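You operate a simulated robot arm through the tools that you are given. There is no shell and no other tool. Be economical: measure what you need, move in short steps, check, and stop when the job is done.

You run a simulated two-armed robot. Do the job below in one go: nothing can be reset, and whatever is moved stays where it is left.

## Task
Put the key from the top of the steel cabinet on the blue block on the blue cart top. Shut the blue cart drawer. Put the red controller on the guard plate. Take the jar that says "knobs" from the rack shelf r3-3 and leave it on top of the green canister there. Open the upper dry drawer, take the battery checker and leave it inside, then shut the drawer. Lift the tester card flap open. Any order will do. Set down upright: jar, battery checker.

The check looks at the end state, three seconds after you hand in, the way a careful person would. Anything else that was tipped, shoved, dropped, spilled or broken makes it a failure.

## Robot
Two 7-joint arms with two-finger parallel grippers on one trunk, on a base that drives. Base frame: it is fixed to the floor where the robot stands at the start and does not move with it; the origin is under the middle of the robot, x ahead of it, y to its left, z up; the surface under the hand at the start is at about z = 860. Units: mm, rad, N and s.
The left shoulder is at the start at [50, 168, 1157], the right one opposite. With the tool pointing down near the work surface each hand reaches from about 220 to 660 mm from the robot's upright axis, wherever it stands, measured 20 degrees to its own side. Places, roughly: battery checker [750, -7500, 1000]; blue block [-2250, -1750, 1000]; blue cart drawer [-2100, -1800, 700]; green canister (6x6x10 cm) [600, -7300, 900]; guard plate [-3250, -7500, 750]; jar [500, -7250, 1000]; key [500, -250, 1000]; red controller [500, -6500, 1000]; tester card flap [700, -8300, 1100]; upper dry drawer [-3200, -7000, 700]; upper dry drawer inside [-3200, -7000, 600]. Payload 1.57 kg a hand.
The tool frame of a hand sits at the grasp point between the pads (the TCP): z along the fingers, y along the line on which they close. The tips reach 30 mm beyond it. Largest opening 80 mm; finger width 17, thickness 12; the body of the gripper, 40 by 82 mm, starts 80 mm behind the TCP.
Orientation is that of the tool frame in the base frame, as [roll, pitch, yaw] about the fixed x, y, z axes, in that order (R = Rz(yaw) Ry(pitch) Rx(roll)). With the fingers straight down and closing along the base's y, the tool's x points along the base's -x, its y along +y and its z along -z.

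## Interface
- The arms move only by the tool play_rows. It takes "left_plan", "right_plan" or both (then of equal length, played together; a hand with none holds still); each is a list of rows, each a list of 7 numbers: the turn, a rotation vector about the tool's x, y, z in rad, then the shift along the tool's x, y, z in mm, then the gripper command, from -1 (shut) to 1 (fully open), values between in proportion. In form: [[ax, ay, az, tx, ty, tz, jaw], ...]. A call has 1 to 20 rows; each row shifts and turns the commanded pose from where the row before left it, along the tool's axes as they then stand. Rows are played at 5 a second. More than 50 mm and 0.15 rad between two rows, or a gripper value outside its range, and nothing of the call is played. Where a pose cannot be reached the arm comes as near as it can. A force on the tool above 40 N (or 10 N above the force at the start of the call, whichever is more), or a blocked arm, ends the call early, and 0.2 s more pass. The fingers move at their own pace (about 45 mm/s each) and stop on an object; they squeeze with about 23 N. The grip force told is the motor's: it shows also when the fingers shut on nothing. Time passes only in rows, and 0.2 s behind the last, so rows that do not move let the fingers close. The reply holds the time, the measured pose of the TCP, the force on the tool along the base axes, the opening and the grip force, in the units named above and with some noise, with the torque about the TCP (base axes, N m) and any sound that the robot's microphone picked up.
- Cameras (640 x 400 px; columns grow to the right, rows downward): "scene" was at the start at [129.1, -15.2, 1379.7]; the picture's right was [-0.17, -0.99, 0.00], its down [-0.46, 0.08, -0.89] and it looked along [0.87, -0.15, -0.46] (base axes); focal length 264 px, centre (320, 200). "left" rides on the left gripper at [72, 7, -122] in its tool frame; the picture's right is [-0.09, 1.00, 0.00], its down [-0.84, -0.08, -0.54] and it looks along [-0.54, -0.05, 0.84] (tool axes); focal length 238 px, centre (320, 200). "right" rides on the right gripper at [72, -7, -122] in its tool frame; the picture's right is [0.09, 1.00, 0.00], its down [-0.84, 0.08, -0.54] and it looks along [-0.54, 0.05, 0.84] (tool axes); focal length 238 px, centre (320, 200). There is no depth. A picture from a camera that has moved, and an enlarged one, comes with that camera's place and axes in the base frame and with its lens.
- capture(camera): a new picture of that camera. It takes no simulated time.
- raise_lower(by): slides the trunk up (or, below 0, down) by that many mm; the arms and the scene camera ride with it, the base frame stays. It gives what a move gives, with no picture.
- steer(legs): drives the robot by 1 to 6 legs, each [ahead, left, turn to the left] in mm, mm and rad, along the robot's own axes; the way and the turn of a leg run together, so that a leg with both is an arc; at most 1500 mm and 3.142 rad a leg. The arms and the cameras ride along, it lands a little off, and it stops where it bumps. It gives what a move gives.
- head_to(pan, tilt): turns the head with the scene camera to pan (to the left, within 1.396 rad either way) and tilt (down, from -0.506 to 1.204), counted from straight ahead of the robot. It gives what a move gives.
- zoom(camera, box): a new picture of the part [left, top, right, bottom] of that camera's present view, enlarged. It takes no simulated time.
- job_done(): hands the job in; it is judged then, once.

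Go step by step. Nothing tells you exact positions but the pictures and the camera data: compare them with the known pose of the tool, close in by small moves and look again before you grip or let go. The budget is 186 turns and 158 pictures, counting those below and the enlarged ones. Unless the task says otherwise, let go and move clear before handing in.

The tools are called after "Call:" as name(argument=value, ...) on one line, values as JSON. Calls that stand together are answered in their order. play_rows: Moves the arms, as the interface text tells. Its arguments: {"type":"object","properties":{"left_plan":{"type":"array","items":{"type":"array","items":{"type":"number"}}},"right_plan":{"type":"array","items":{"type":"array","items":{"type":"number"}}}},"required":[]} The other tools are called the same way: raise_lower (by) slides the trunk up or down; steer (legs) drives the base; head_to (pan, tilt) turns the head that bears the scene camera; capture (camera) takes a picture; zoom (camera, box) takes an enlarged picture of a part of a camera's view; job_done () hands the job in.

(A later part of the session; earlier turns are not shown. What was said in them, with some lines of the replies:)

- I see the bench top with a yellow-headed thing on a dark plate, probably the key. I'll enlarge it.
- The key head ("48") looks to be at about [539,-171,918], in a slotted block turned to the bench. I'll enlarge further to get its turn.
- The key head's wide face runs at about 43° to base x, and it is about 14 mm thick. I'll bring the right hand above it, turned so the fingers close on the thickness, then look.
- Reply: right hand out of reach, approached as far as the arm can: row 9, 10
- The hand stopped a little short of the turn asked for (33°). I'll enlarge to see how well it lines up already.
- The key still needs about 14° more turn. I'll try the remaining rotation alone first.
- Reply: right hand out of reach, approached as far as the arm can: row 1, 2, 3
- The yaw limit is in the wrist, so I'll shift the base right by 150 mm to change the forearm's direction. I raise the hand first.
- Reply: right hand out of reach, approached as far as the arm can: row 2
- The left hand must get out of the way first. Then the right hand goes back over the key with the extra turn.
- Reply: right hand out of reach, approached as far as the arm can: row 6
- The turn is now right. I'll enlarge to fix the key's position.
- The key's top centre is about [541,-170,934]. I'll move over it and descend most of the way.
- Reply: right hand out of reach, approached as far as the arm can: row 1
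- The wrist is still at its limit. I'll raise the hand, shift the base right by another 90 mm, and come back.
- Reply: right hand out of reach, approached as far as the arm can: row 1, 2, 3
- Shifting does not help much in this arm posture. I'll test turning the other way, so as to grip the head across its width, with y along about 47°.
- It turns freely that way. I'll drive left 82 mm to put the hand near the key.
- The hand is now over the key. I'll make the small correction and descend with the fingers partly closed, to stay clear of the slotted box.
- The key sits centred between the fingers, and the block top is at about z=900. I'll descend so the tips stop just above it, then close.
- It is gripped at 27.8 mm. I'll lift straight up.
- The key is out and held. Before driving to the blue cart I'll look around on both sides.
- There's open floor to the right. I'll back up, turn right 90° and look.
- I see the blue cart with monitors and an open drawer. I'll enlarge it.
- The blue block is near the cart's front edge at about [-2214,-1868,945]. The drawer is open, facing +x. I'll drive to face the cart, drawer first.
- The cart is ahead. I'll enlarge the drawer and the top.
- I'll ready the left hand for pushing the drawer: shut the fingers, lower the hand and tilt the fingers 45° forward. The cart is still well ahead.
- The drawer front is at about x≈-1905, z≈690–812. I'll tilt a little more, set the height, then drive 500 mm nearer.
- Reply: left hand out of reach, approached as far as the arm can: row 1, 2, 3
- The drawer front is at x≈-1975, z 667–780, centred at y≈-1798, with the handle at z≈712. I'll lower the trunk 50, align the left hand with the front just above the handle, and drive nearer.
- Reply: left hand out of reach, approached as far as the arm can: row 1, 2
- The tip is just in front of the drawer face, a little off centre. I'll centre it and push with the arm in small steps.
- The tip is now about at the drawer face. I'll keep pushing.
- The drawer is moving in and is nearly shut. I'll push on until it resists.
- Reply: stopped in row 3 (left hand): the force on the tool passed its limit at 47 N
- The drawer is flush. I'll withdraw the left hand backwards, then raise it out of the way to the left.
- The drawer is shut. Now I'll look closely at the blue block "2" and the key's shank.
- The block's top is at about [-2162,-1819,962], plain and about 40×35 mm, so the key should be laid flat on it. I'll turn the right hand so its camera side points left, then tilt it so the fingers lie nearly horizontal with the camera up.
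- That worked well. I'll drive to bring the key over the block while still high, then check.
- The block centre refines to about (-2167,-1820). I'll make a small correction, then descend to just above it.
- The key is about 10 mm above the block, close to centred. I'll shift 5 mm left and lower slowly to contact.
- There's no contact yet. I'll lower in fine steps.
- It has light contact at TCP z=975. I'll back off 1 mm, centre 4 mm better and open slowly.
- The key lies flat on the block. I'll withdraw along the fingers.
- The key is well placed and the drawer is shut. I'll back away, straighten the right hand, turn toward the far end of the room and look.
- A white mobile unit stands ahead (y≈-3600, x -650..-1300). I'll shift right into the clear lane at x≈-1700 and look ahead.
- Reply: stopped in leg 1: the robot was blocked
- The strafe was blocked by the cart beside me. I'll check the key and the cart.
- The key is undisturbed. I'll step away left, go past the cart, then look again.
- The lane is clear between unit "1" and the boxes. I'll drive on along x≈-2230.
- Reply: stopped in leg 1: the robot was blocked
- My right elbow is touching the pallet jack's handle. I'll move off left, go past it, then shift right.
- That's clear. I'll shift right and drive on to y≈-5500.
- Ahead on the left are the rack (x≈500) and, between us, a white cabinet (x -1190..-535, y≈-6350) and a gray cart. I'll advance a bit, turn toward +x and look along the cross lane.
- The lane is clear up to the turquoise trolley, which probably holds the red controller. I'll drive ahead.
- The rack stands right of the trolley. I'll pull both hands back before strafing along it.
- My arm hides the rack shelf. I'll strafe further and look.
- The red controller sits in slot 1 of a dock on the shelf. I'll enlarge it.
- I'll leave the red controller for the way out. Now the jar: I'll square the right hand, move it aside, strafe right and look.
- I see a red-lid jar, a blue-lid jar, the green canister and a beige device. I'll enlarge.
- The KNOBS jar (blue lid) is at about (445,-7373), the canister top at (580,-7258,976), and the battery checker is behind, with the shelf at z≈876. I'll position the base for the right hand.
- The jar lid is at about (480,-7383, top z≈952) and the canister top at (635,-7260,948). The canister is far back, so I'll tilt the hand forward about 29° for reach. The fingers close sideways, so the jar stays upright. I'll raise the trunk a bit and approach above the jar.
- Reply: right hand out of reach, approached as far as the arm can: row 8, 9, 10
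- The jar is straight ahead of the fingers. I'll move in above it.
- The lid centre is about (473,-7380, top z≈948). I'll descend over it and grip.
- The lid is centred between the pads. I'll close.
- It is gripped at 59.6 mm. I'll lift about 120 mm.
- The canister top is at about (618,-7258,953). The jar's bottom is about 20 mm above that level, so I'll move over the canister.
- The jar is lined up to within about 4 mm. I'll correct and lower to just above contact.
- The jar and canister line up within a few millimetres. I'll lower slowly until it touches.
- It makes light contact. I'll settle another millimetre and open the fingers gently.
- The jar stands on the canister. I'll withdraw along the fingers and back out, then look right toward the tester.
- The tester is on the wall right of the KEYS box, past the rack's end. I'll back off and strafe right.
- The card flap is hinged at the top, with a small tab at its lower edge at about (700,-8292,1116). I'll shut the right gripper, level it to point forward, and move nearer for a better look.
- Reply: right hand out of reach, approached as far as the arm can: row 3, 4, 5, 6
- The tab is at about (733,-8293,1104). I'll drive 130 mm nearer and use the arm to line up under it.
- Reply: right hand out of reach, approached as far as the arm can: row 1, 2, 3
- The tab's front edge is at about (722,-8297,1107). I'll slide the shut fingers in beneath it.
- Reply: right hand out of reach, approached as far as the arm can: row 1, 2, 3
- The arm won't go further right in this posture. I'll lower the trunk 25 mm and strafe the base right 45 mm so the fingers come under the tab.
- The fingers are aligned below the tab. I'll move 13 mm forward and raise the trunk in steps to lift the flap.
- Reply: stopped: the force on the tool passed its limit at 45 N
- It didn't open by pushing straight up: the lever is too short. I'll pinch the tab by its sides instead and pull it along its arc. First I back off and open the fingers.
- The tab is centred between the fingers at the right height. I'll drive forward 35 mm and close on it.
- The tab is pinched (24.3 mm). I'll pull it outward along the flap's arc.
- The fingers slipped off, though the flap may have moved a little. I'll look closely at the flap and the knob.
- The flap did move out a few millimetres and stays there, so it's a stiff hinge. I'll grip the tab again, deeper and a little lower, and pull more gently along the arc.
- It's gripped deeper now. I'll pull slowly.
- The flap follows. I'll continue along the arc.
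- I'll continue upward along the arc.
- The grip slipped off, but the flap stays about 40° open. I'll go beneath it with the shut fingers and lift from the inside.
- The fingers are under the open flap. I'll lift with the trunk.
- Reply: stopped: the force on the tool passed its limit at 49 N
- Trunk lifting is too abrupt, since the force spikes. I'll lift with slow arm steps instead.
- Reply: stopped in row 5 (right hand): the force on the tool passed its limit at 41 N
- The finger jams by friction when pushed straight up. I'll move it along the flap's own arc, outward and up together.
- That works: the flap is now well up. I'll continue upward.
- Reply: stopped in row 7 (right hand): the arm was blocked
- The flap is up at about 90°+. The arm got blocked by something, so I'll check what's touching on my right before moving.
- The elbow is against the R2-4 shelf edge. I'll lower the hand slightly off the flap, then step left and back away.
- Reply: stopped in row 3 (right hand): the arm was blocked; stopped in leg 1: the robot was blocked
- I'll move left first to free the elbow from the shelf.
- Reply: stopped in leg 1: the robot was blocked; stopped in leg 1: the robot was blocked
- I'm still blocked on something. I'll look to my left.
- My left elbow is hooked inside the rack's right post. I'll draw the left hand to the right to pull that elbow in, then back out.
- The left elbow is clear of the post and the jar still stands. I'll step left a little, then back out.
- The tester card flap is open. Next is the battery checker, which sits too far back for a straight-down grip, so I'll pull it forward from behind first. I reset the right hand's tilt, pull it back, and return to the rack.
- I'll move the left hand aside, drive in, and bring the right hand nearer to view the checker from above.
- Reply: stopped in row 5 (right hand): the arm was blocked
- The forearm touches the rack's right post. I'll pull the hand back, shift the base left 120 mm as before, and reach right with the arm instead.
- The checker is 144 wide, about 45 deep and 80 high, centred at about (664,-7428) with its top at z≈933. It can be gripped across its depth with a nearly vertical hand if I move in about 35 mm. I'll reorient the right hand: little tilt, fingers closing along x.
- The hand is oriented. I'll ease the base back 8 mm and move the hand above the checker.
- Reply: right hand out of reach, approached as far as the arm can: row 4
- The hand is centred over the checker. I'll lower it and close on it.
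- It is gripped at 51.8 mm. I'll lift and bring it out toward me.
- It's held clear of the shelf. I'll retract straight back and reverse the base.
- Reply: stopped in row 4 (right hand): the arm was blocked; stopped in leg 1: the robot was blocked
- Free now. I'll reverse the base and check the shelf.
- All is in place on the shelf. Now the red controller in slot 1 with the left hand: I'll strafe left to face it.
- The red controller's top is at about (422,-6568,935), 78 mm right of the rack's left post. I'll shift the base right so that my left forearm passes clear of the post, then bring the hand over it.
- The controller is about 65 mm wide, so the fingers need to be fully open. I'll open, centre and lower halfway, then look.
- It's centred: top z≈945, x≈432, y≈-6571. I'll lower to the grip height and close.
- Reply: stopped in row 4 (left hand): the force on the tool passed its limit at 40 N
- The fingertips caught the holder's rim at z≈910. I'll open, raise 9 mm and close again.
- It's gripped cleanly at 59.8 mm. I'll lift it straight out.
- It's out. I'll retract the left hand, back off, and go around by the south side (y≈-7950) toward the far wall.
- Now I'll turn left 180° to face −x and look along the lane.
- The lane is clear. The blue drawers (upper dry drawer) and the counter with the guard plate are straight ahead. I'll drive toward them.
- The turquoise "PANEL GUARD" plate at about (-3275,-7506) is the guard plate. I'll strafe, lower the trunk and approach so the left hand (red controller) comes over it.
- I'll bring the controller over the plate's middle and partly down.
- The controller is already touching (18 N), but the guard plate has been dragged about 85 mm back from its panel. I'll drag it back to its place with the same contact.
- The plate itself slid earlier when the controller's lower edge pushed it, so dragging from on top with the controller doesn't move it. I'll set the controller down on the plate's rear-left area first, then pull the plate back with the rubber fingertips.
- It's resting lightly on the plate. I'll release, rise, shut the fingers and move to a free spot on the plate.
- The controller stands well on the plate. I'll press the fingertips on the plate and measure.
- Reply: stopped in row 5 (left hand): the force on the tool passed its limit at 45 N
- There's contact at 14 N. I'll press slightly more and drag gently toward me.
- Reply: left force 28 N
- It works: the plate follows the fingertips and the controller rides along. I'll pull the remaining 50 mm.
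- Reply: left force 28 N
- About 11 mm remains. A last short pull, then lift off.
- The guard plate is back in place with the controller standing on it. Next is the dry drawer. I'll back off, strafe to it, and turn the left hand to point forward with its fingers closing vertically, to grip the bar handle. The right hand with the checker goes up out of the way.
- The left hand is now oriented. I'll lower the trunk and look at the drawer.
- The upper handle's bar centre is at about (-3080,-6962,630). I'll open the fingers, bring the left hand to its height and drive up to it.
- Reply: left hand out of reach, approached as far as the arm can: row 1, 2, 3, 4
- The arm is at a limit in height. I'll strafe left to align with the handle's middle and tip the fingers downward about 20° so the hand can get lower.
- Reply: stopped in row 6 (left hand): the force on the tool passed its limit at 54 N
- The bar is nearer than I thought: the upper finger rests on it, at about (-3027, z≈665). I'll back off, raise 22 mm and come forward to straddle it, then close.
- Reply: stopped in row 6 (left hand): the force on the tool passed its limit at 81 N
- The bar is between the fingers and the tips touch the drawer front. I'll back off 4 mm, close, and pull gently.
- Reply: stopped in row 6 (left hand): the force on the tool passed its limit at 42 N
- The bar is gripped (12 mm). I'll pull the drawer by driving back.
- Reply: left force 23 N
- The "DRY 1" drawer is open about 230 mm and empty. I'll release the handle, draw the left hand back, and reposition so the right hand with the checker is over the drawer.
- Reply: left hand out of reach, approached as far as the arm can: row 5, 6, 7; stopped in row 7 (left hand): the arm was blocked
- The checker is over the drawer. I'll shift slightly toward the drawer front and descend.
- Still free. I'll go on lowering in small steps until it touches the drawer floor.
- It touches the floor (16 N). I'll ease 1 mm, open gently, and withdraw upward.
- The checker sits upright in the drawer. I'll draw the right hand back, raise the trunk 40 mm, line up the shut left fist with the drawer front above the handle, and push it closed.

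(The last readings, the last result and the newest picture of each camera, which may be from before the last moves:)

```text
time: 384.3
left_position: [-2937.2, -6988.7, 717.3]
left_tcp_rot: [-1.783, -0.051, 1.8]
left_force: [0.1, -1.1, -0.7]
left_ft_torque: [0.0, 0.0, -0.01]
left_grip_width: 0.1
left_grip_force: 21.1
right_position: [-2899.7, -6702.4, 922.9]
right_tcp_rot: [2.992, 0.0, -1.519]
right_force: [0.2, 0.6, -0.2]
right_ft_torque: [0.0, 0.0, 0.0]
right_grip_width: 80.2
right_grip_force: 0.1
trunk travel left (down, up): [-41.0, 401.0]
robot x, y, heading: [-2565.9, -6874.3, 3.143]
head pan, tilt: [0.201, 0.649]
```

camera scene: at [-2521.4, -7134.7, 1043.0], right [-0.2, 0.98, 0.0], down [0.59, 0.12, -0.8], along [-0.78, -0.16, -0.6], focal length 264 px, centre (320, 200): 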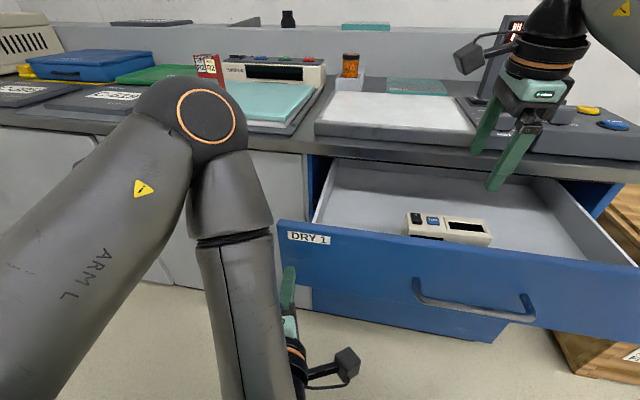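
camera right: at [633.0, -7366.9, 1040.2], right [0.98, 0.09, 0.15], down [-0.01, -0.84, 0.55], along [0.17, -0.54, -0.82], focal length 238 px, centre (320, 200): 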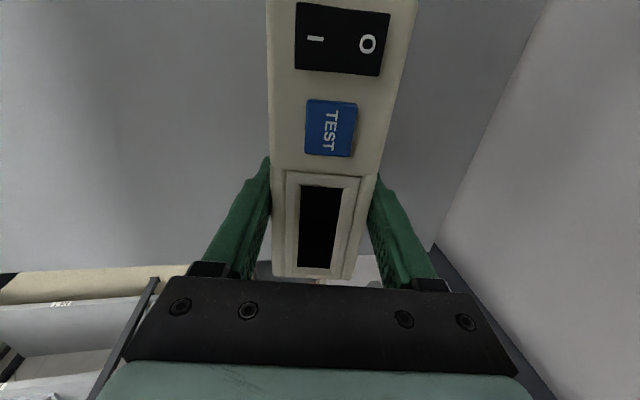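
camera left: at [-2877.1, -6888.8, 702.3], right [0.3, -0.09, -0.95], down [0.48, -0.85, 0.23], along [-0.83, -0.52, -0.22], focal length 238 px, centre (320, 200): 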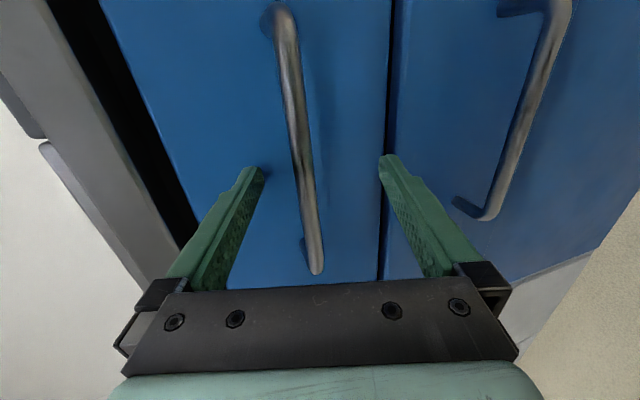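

It's pushing. I'll continue 55 mm by driving, then finish with gentle arm steps.

Call:
steer(legs=[[50, 0, 0]])

Call:
play_rows(left_plan=[[0, 0, 0, 0, -1, 6, -1], [0, 0, 0, 0, -1, 6, -1], [0, 0, 0, 0, -1, 6, -1], [0, 0, 0, 0, -1, 6, -1], [0, 0, 0, 0, -1, 6, -1], [0, 0, 0, 0, -1, 6, -1], [0, 0, 0, 0, -1, 6, -1]])

Call:
capture(camera="scene")

```text
time: 385.2
left_position: [-2987.0, -6988.3, 716.8]
left_tcp_rot: [-1.783, -0.051, 1.801]
left_force: [0.1, -1.1, 0.3]
left_ft_torque: [0.03, -0.02, 0.01]
left_grip_width: 0.0
left_grip_force: 21.6
right_position: [-2949.4, -6702.2, 923.7]
right_tcp_rot: [2.992, 0.0, -1.521]
right_force: [-0.2, 0.7, 0.3]
right_ft_torque: [0.01, 0.04, -0.02]
right_grip_width: 79.9
right_grip_force: 0.0
trunk travel left (down, up): [-41.0, 401.0]
robot x, y, heading: [-2617.6, -6868.7, 3.145]
head pan, tilt: [0.201, 0.649]
```

```text
time: 386.4
left_position: [-3010.0, -6995.3, 715.3]
left_tcp_rot: [-1.791, -0.045, 1.792]
left_force: [17.0, 0.1, 9.1]
left_ft_torque: [0.02, 0.37, -0.03]
left_grip_width: 0.0
left_grip_force: 21.4
right_position: [-2948.3, -6702.8, 923.5]
right_tcp_rot: [2.988, -0.001, -1.52]
right_force: [0.1, 0.2, -0.3]
right_ft_torque: [-0.01, 0.03, 0.0]
right_grip_width: 79.9
right_grip_force: 0.0
trunk travel left (down, up): [-41.0, 401.0]
robot x, y, heading: [-2614.3, -6869.5, -3.14]
head pan, tilt: [0.201, 0.649]
stopped in row 5 (left hand): the force on the tool passed its limit at 50 N (the readings are from after the stop); the commanded pose is now the measured one
```

```text
2 pictures are left
camera scene: at [-2741.9, -6888.1, 1081.4], right [-0.2, 0.98, 0.0], down [0.59, 0.12, -0.8], along [-0.78, -0.16, -0.6], focal length 264 px, centre (320, 200)
```

scene: 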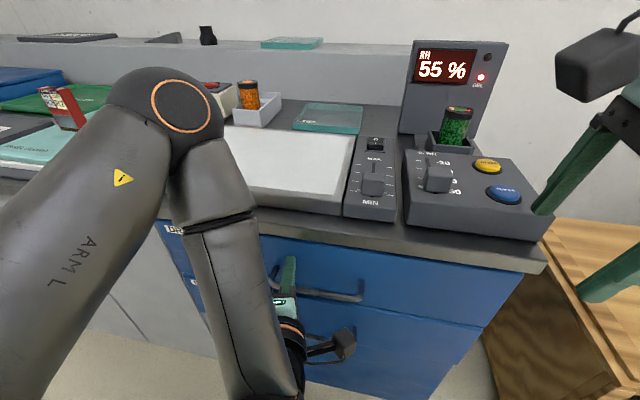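

The drawer is shut, with its front back at the original place under 50 N. I'll back away and take a last look.

Call:
steer(legs=[[-350, 0, 0]])

Call:
head_to(pan=0.3, tilt=0.4)

Call:
capture(camera="scene")

```text
time: 388.7
left_position: [-2660.1, -6995.7, 713.8]
left_tcp_rot: [-1.793, -0.046, 1.794]
left_force: [-1.0, 0.0, 0.8]
left_ft_torque: [0.02, 0.0, -0.02]
left_grip_width: 0.0
left_grip_force: 20.7
right_position: [-2599.7, -6703.2, 922.9]
right_tcp_rot: [2.99, 0.0, -1.518]
right_force: [-0.1, 0.1, -0.4]
right_ft_torque: [0.01, 0.0, -0.02]
right_grip_width: 80.1
right_grip_force: 0.0
trunk travel left (down, up): [-41.0, 401.0]
robot x, y, heading: [-2268.7, -6868.4, -3.137]
head pan, tilt: [0.201, 0.649]
```

```text
time: 389.4
left_position: [-2660.9, -6995.1, 714.8]
left_tcp_rot: [-1.792, -0.046, 1.797]
left_force: [-0.5, -0.3, 0.3]
left_ft_torque: [-0.01, 0.02, -0.01]
left_grip_width: 0.0
left_grip_force: 21.3
right_position: [-2599.1, -6702.0, 922.4]
right_tcp_rot: [2.992, 0.001, -1.518]
right_force: [0.4, 0.2, 0.0]
right_ft_torque: [-0.02, 0.0, -0.01]
right_grip_width: 80.2
right_grip_force: 0.1
trunk travel left (down, up): [-41.0, 401.0]
robot x, y, heading: [-2269.5, -6872.2, -3.143]
head pan, tilt: [0.3, 0.4]
```

```text
1 pictures are left
camera scene: at [-2397.2, -6898.1, 1103.5], right [-0.3, 0.95, 0.0], down [0.37, 0.12, -0.92], along [-0.88, -0.27, -0.39], focal length 264 px, centre (320, 200)
```

scene: 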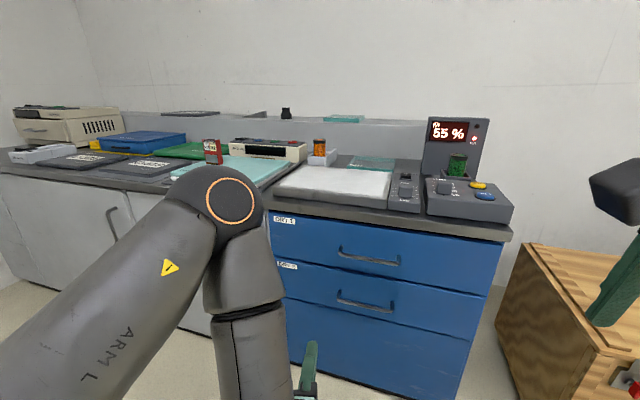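

Both dry drawers look flush and the red controller stands on the guard plate. Everything is set down and both hands are clear, so I'm handing in.

Call:
job_done()

```text
The job is handed in.
```

I did all six parts of the job and handed it in, but I bumped several things along the way, and I don't know the verdict yet.

**What I did**
- **Key:** it lies flat on the blue block, with its shank hanging over one side.
- **Blue cart drawer:** shut; I pushed until it stopped at 47 N.
- **Red controller:** standing on the guard plate.
- **Knobs jar:** standing upright on the green canister.
- **Battery checker:** set down upright in the upper dry drawer, which I then shut. I last saw it just before closing the drawer.
- **Tester card flap:** open past horizontal, and it stayed open when I moved away.

**What I bumped**
- **Guard plate:** the controller pushed it about 85 mm back off its panel. I dragged it back until it lined up with the earlier picture, to within a few millimetres as far as I can tell.
- **Blue cart:** I bumped it after placing the key. The key had not moved.
- **Pallet jack handle:** my elbow pushed against it. I saw no sign that it moved, but I didn't measure it.
- **Racks:** my arms touched the R2-4 shelf edge and a post of the R3 rack. The boxes on R2-4 looked unmoved, and the jar was still standing when I left.
- **Controller holder on R3-3:** my fingertips caught its rim on the first try. It looked undisturbed after I lifted the controller out.
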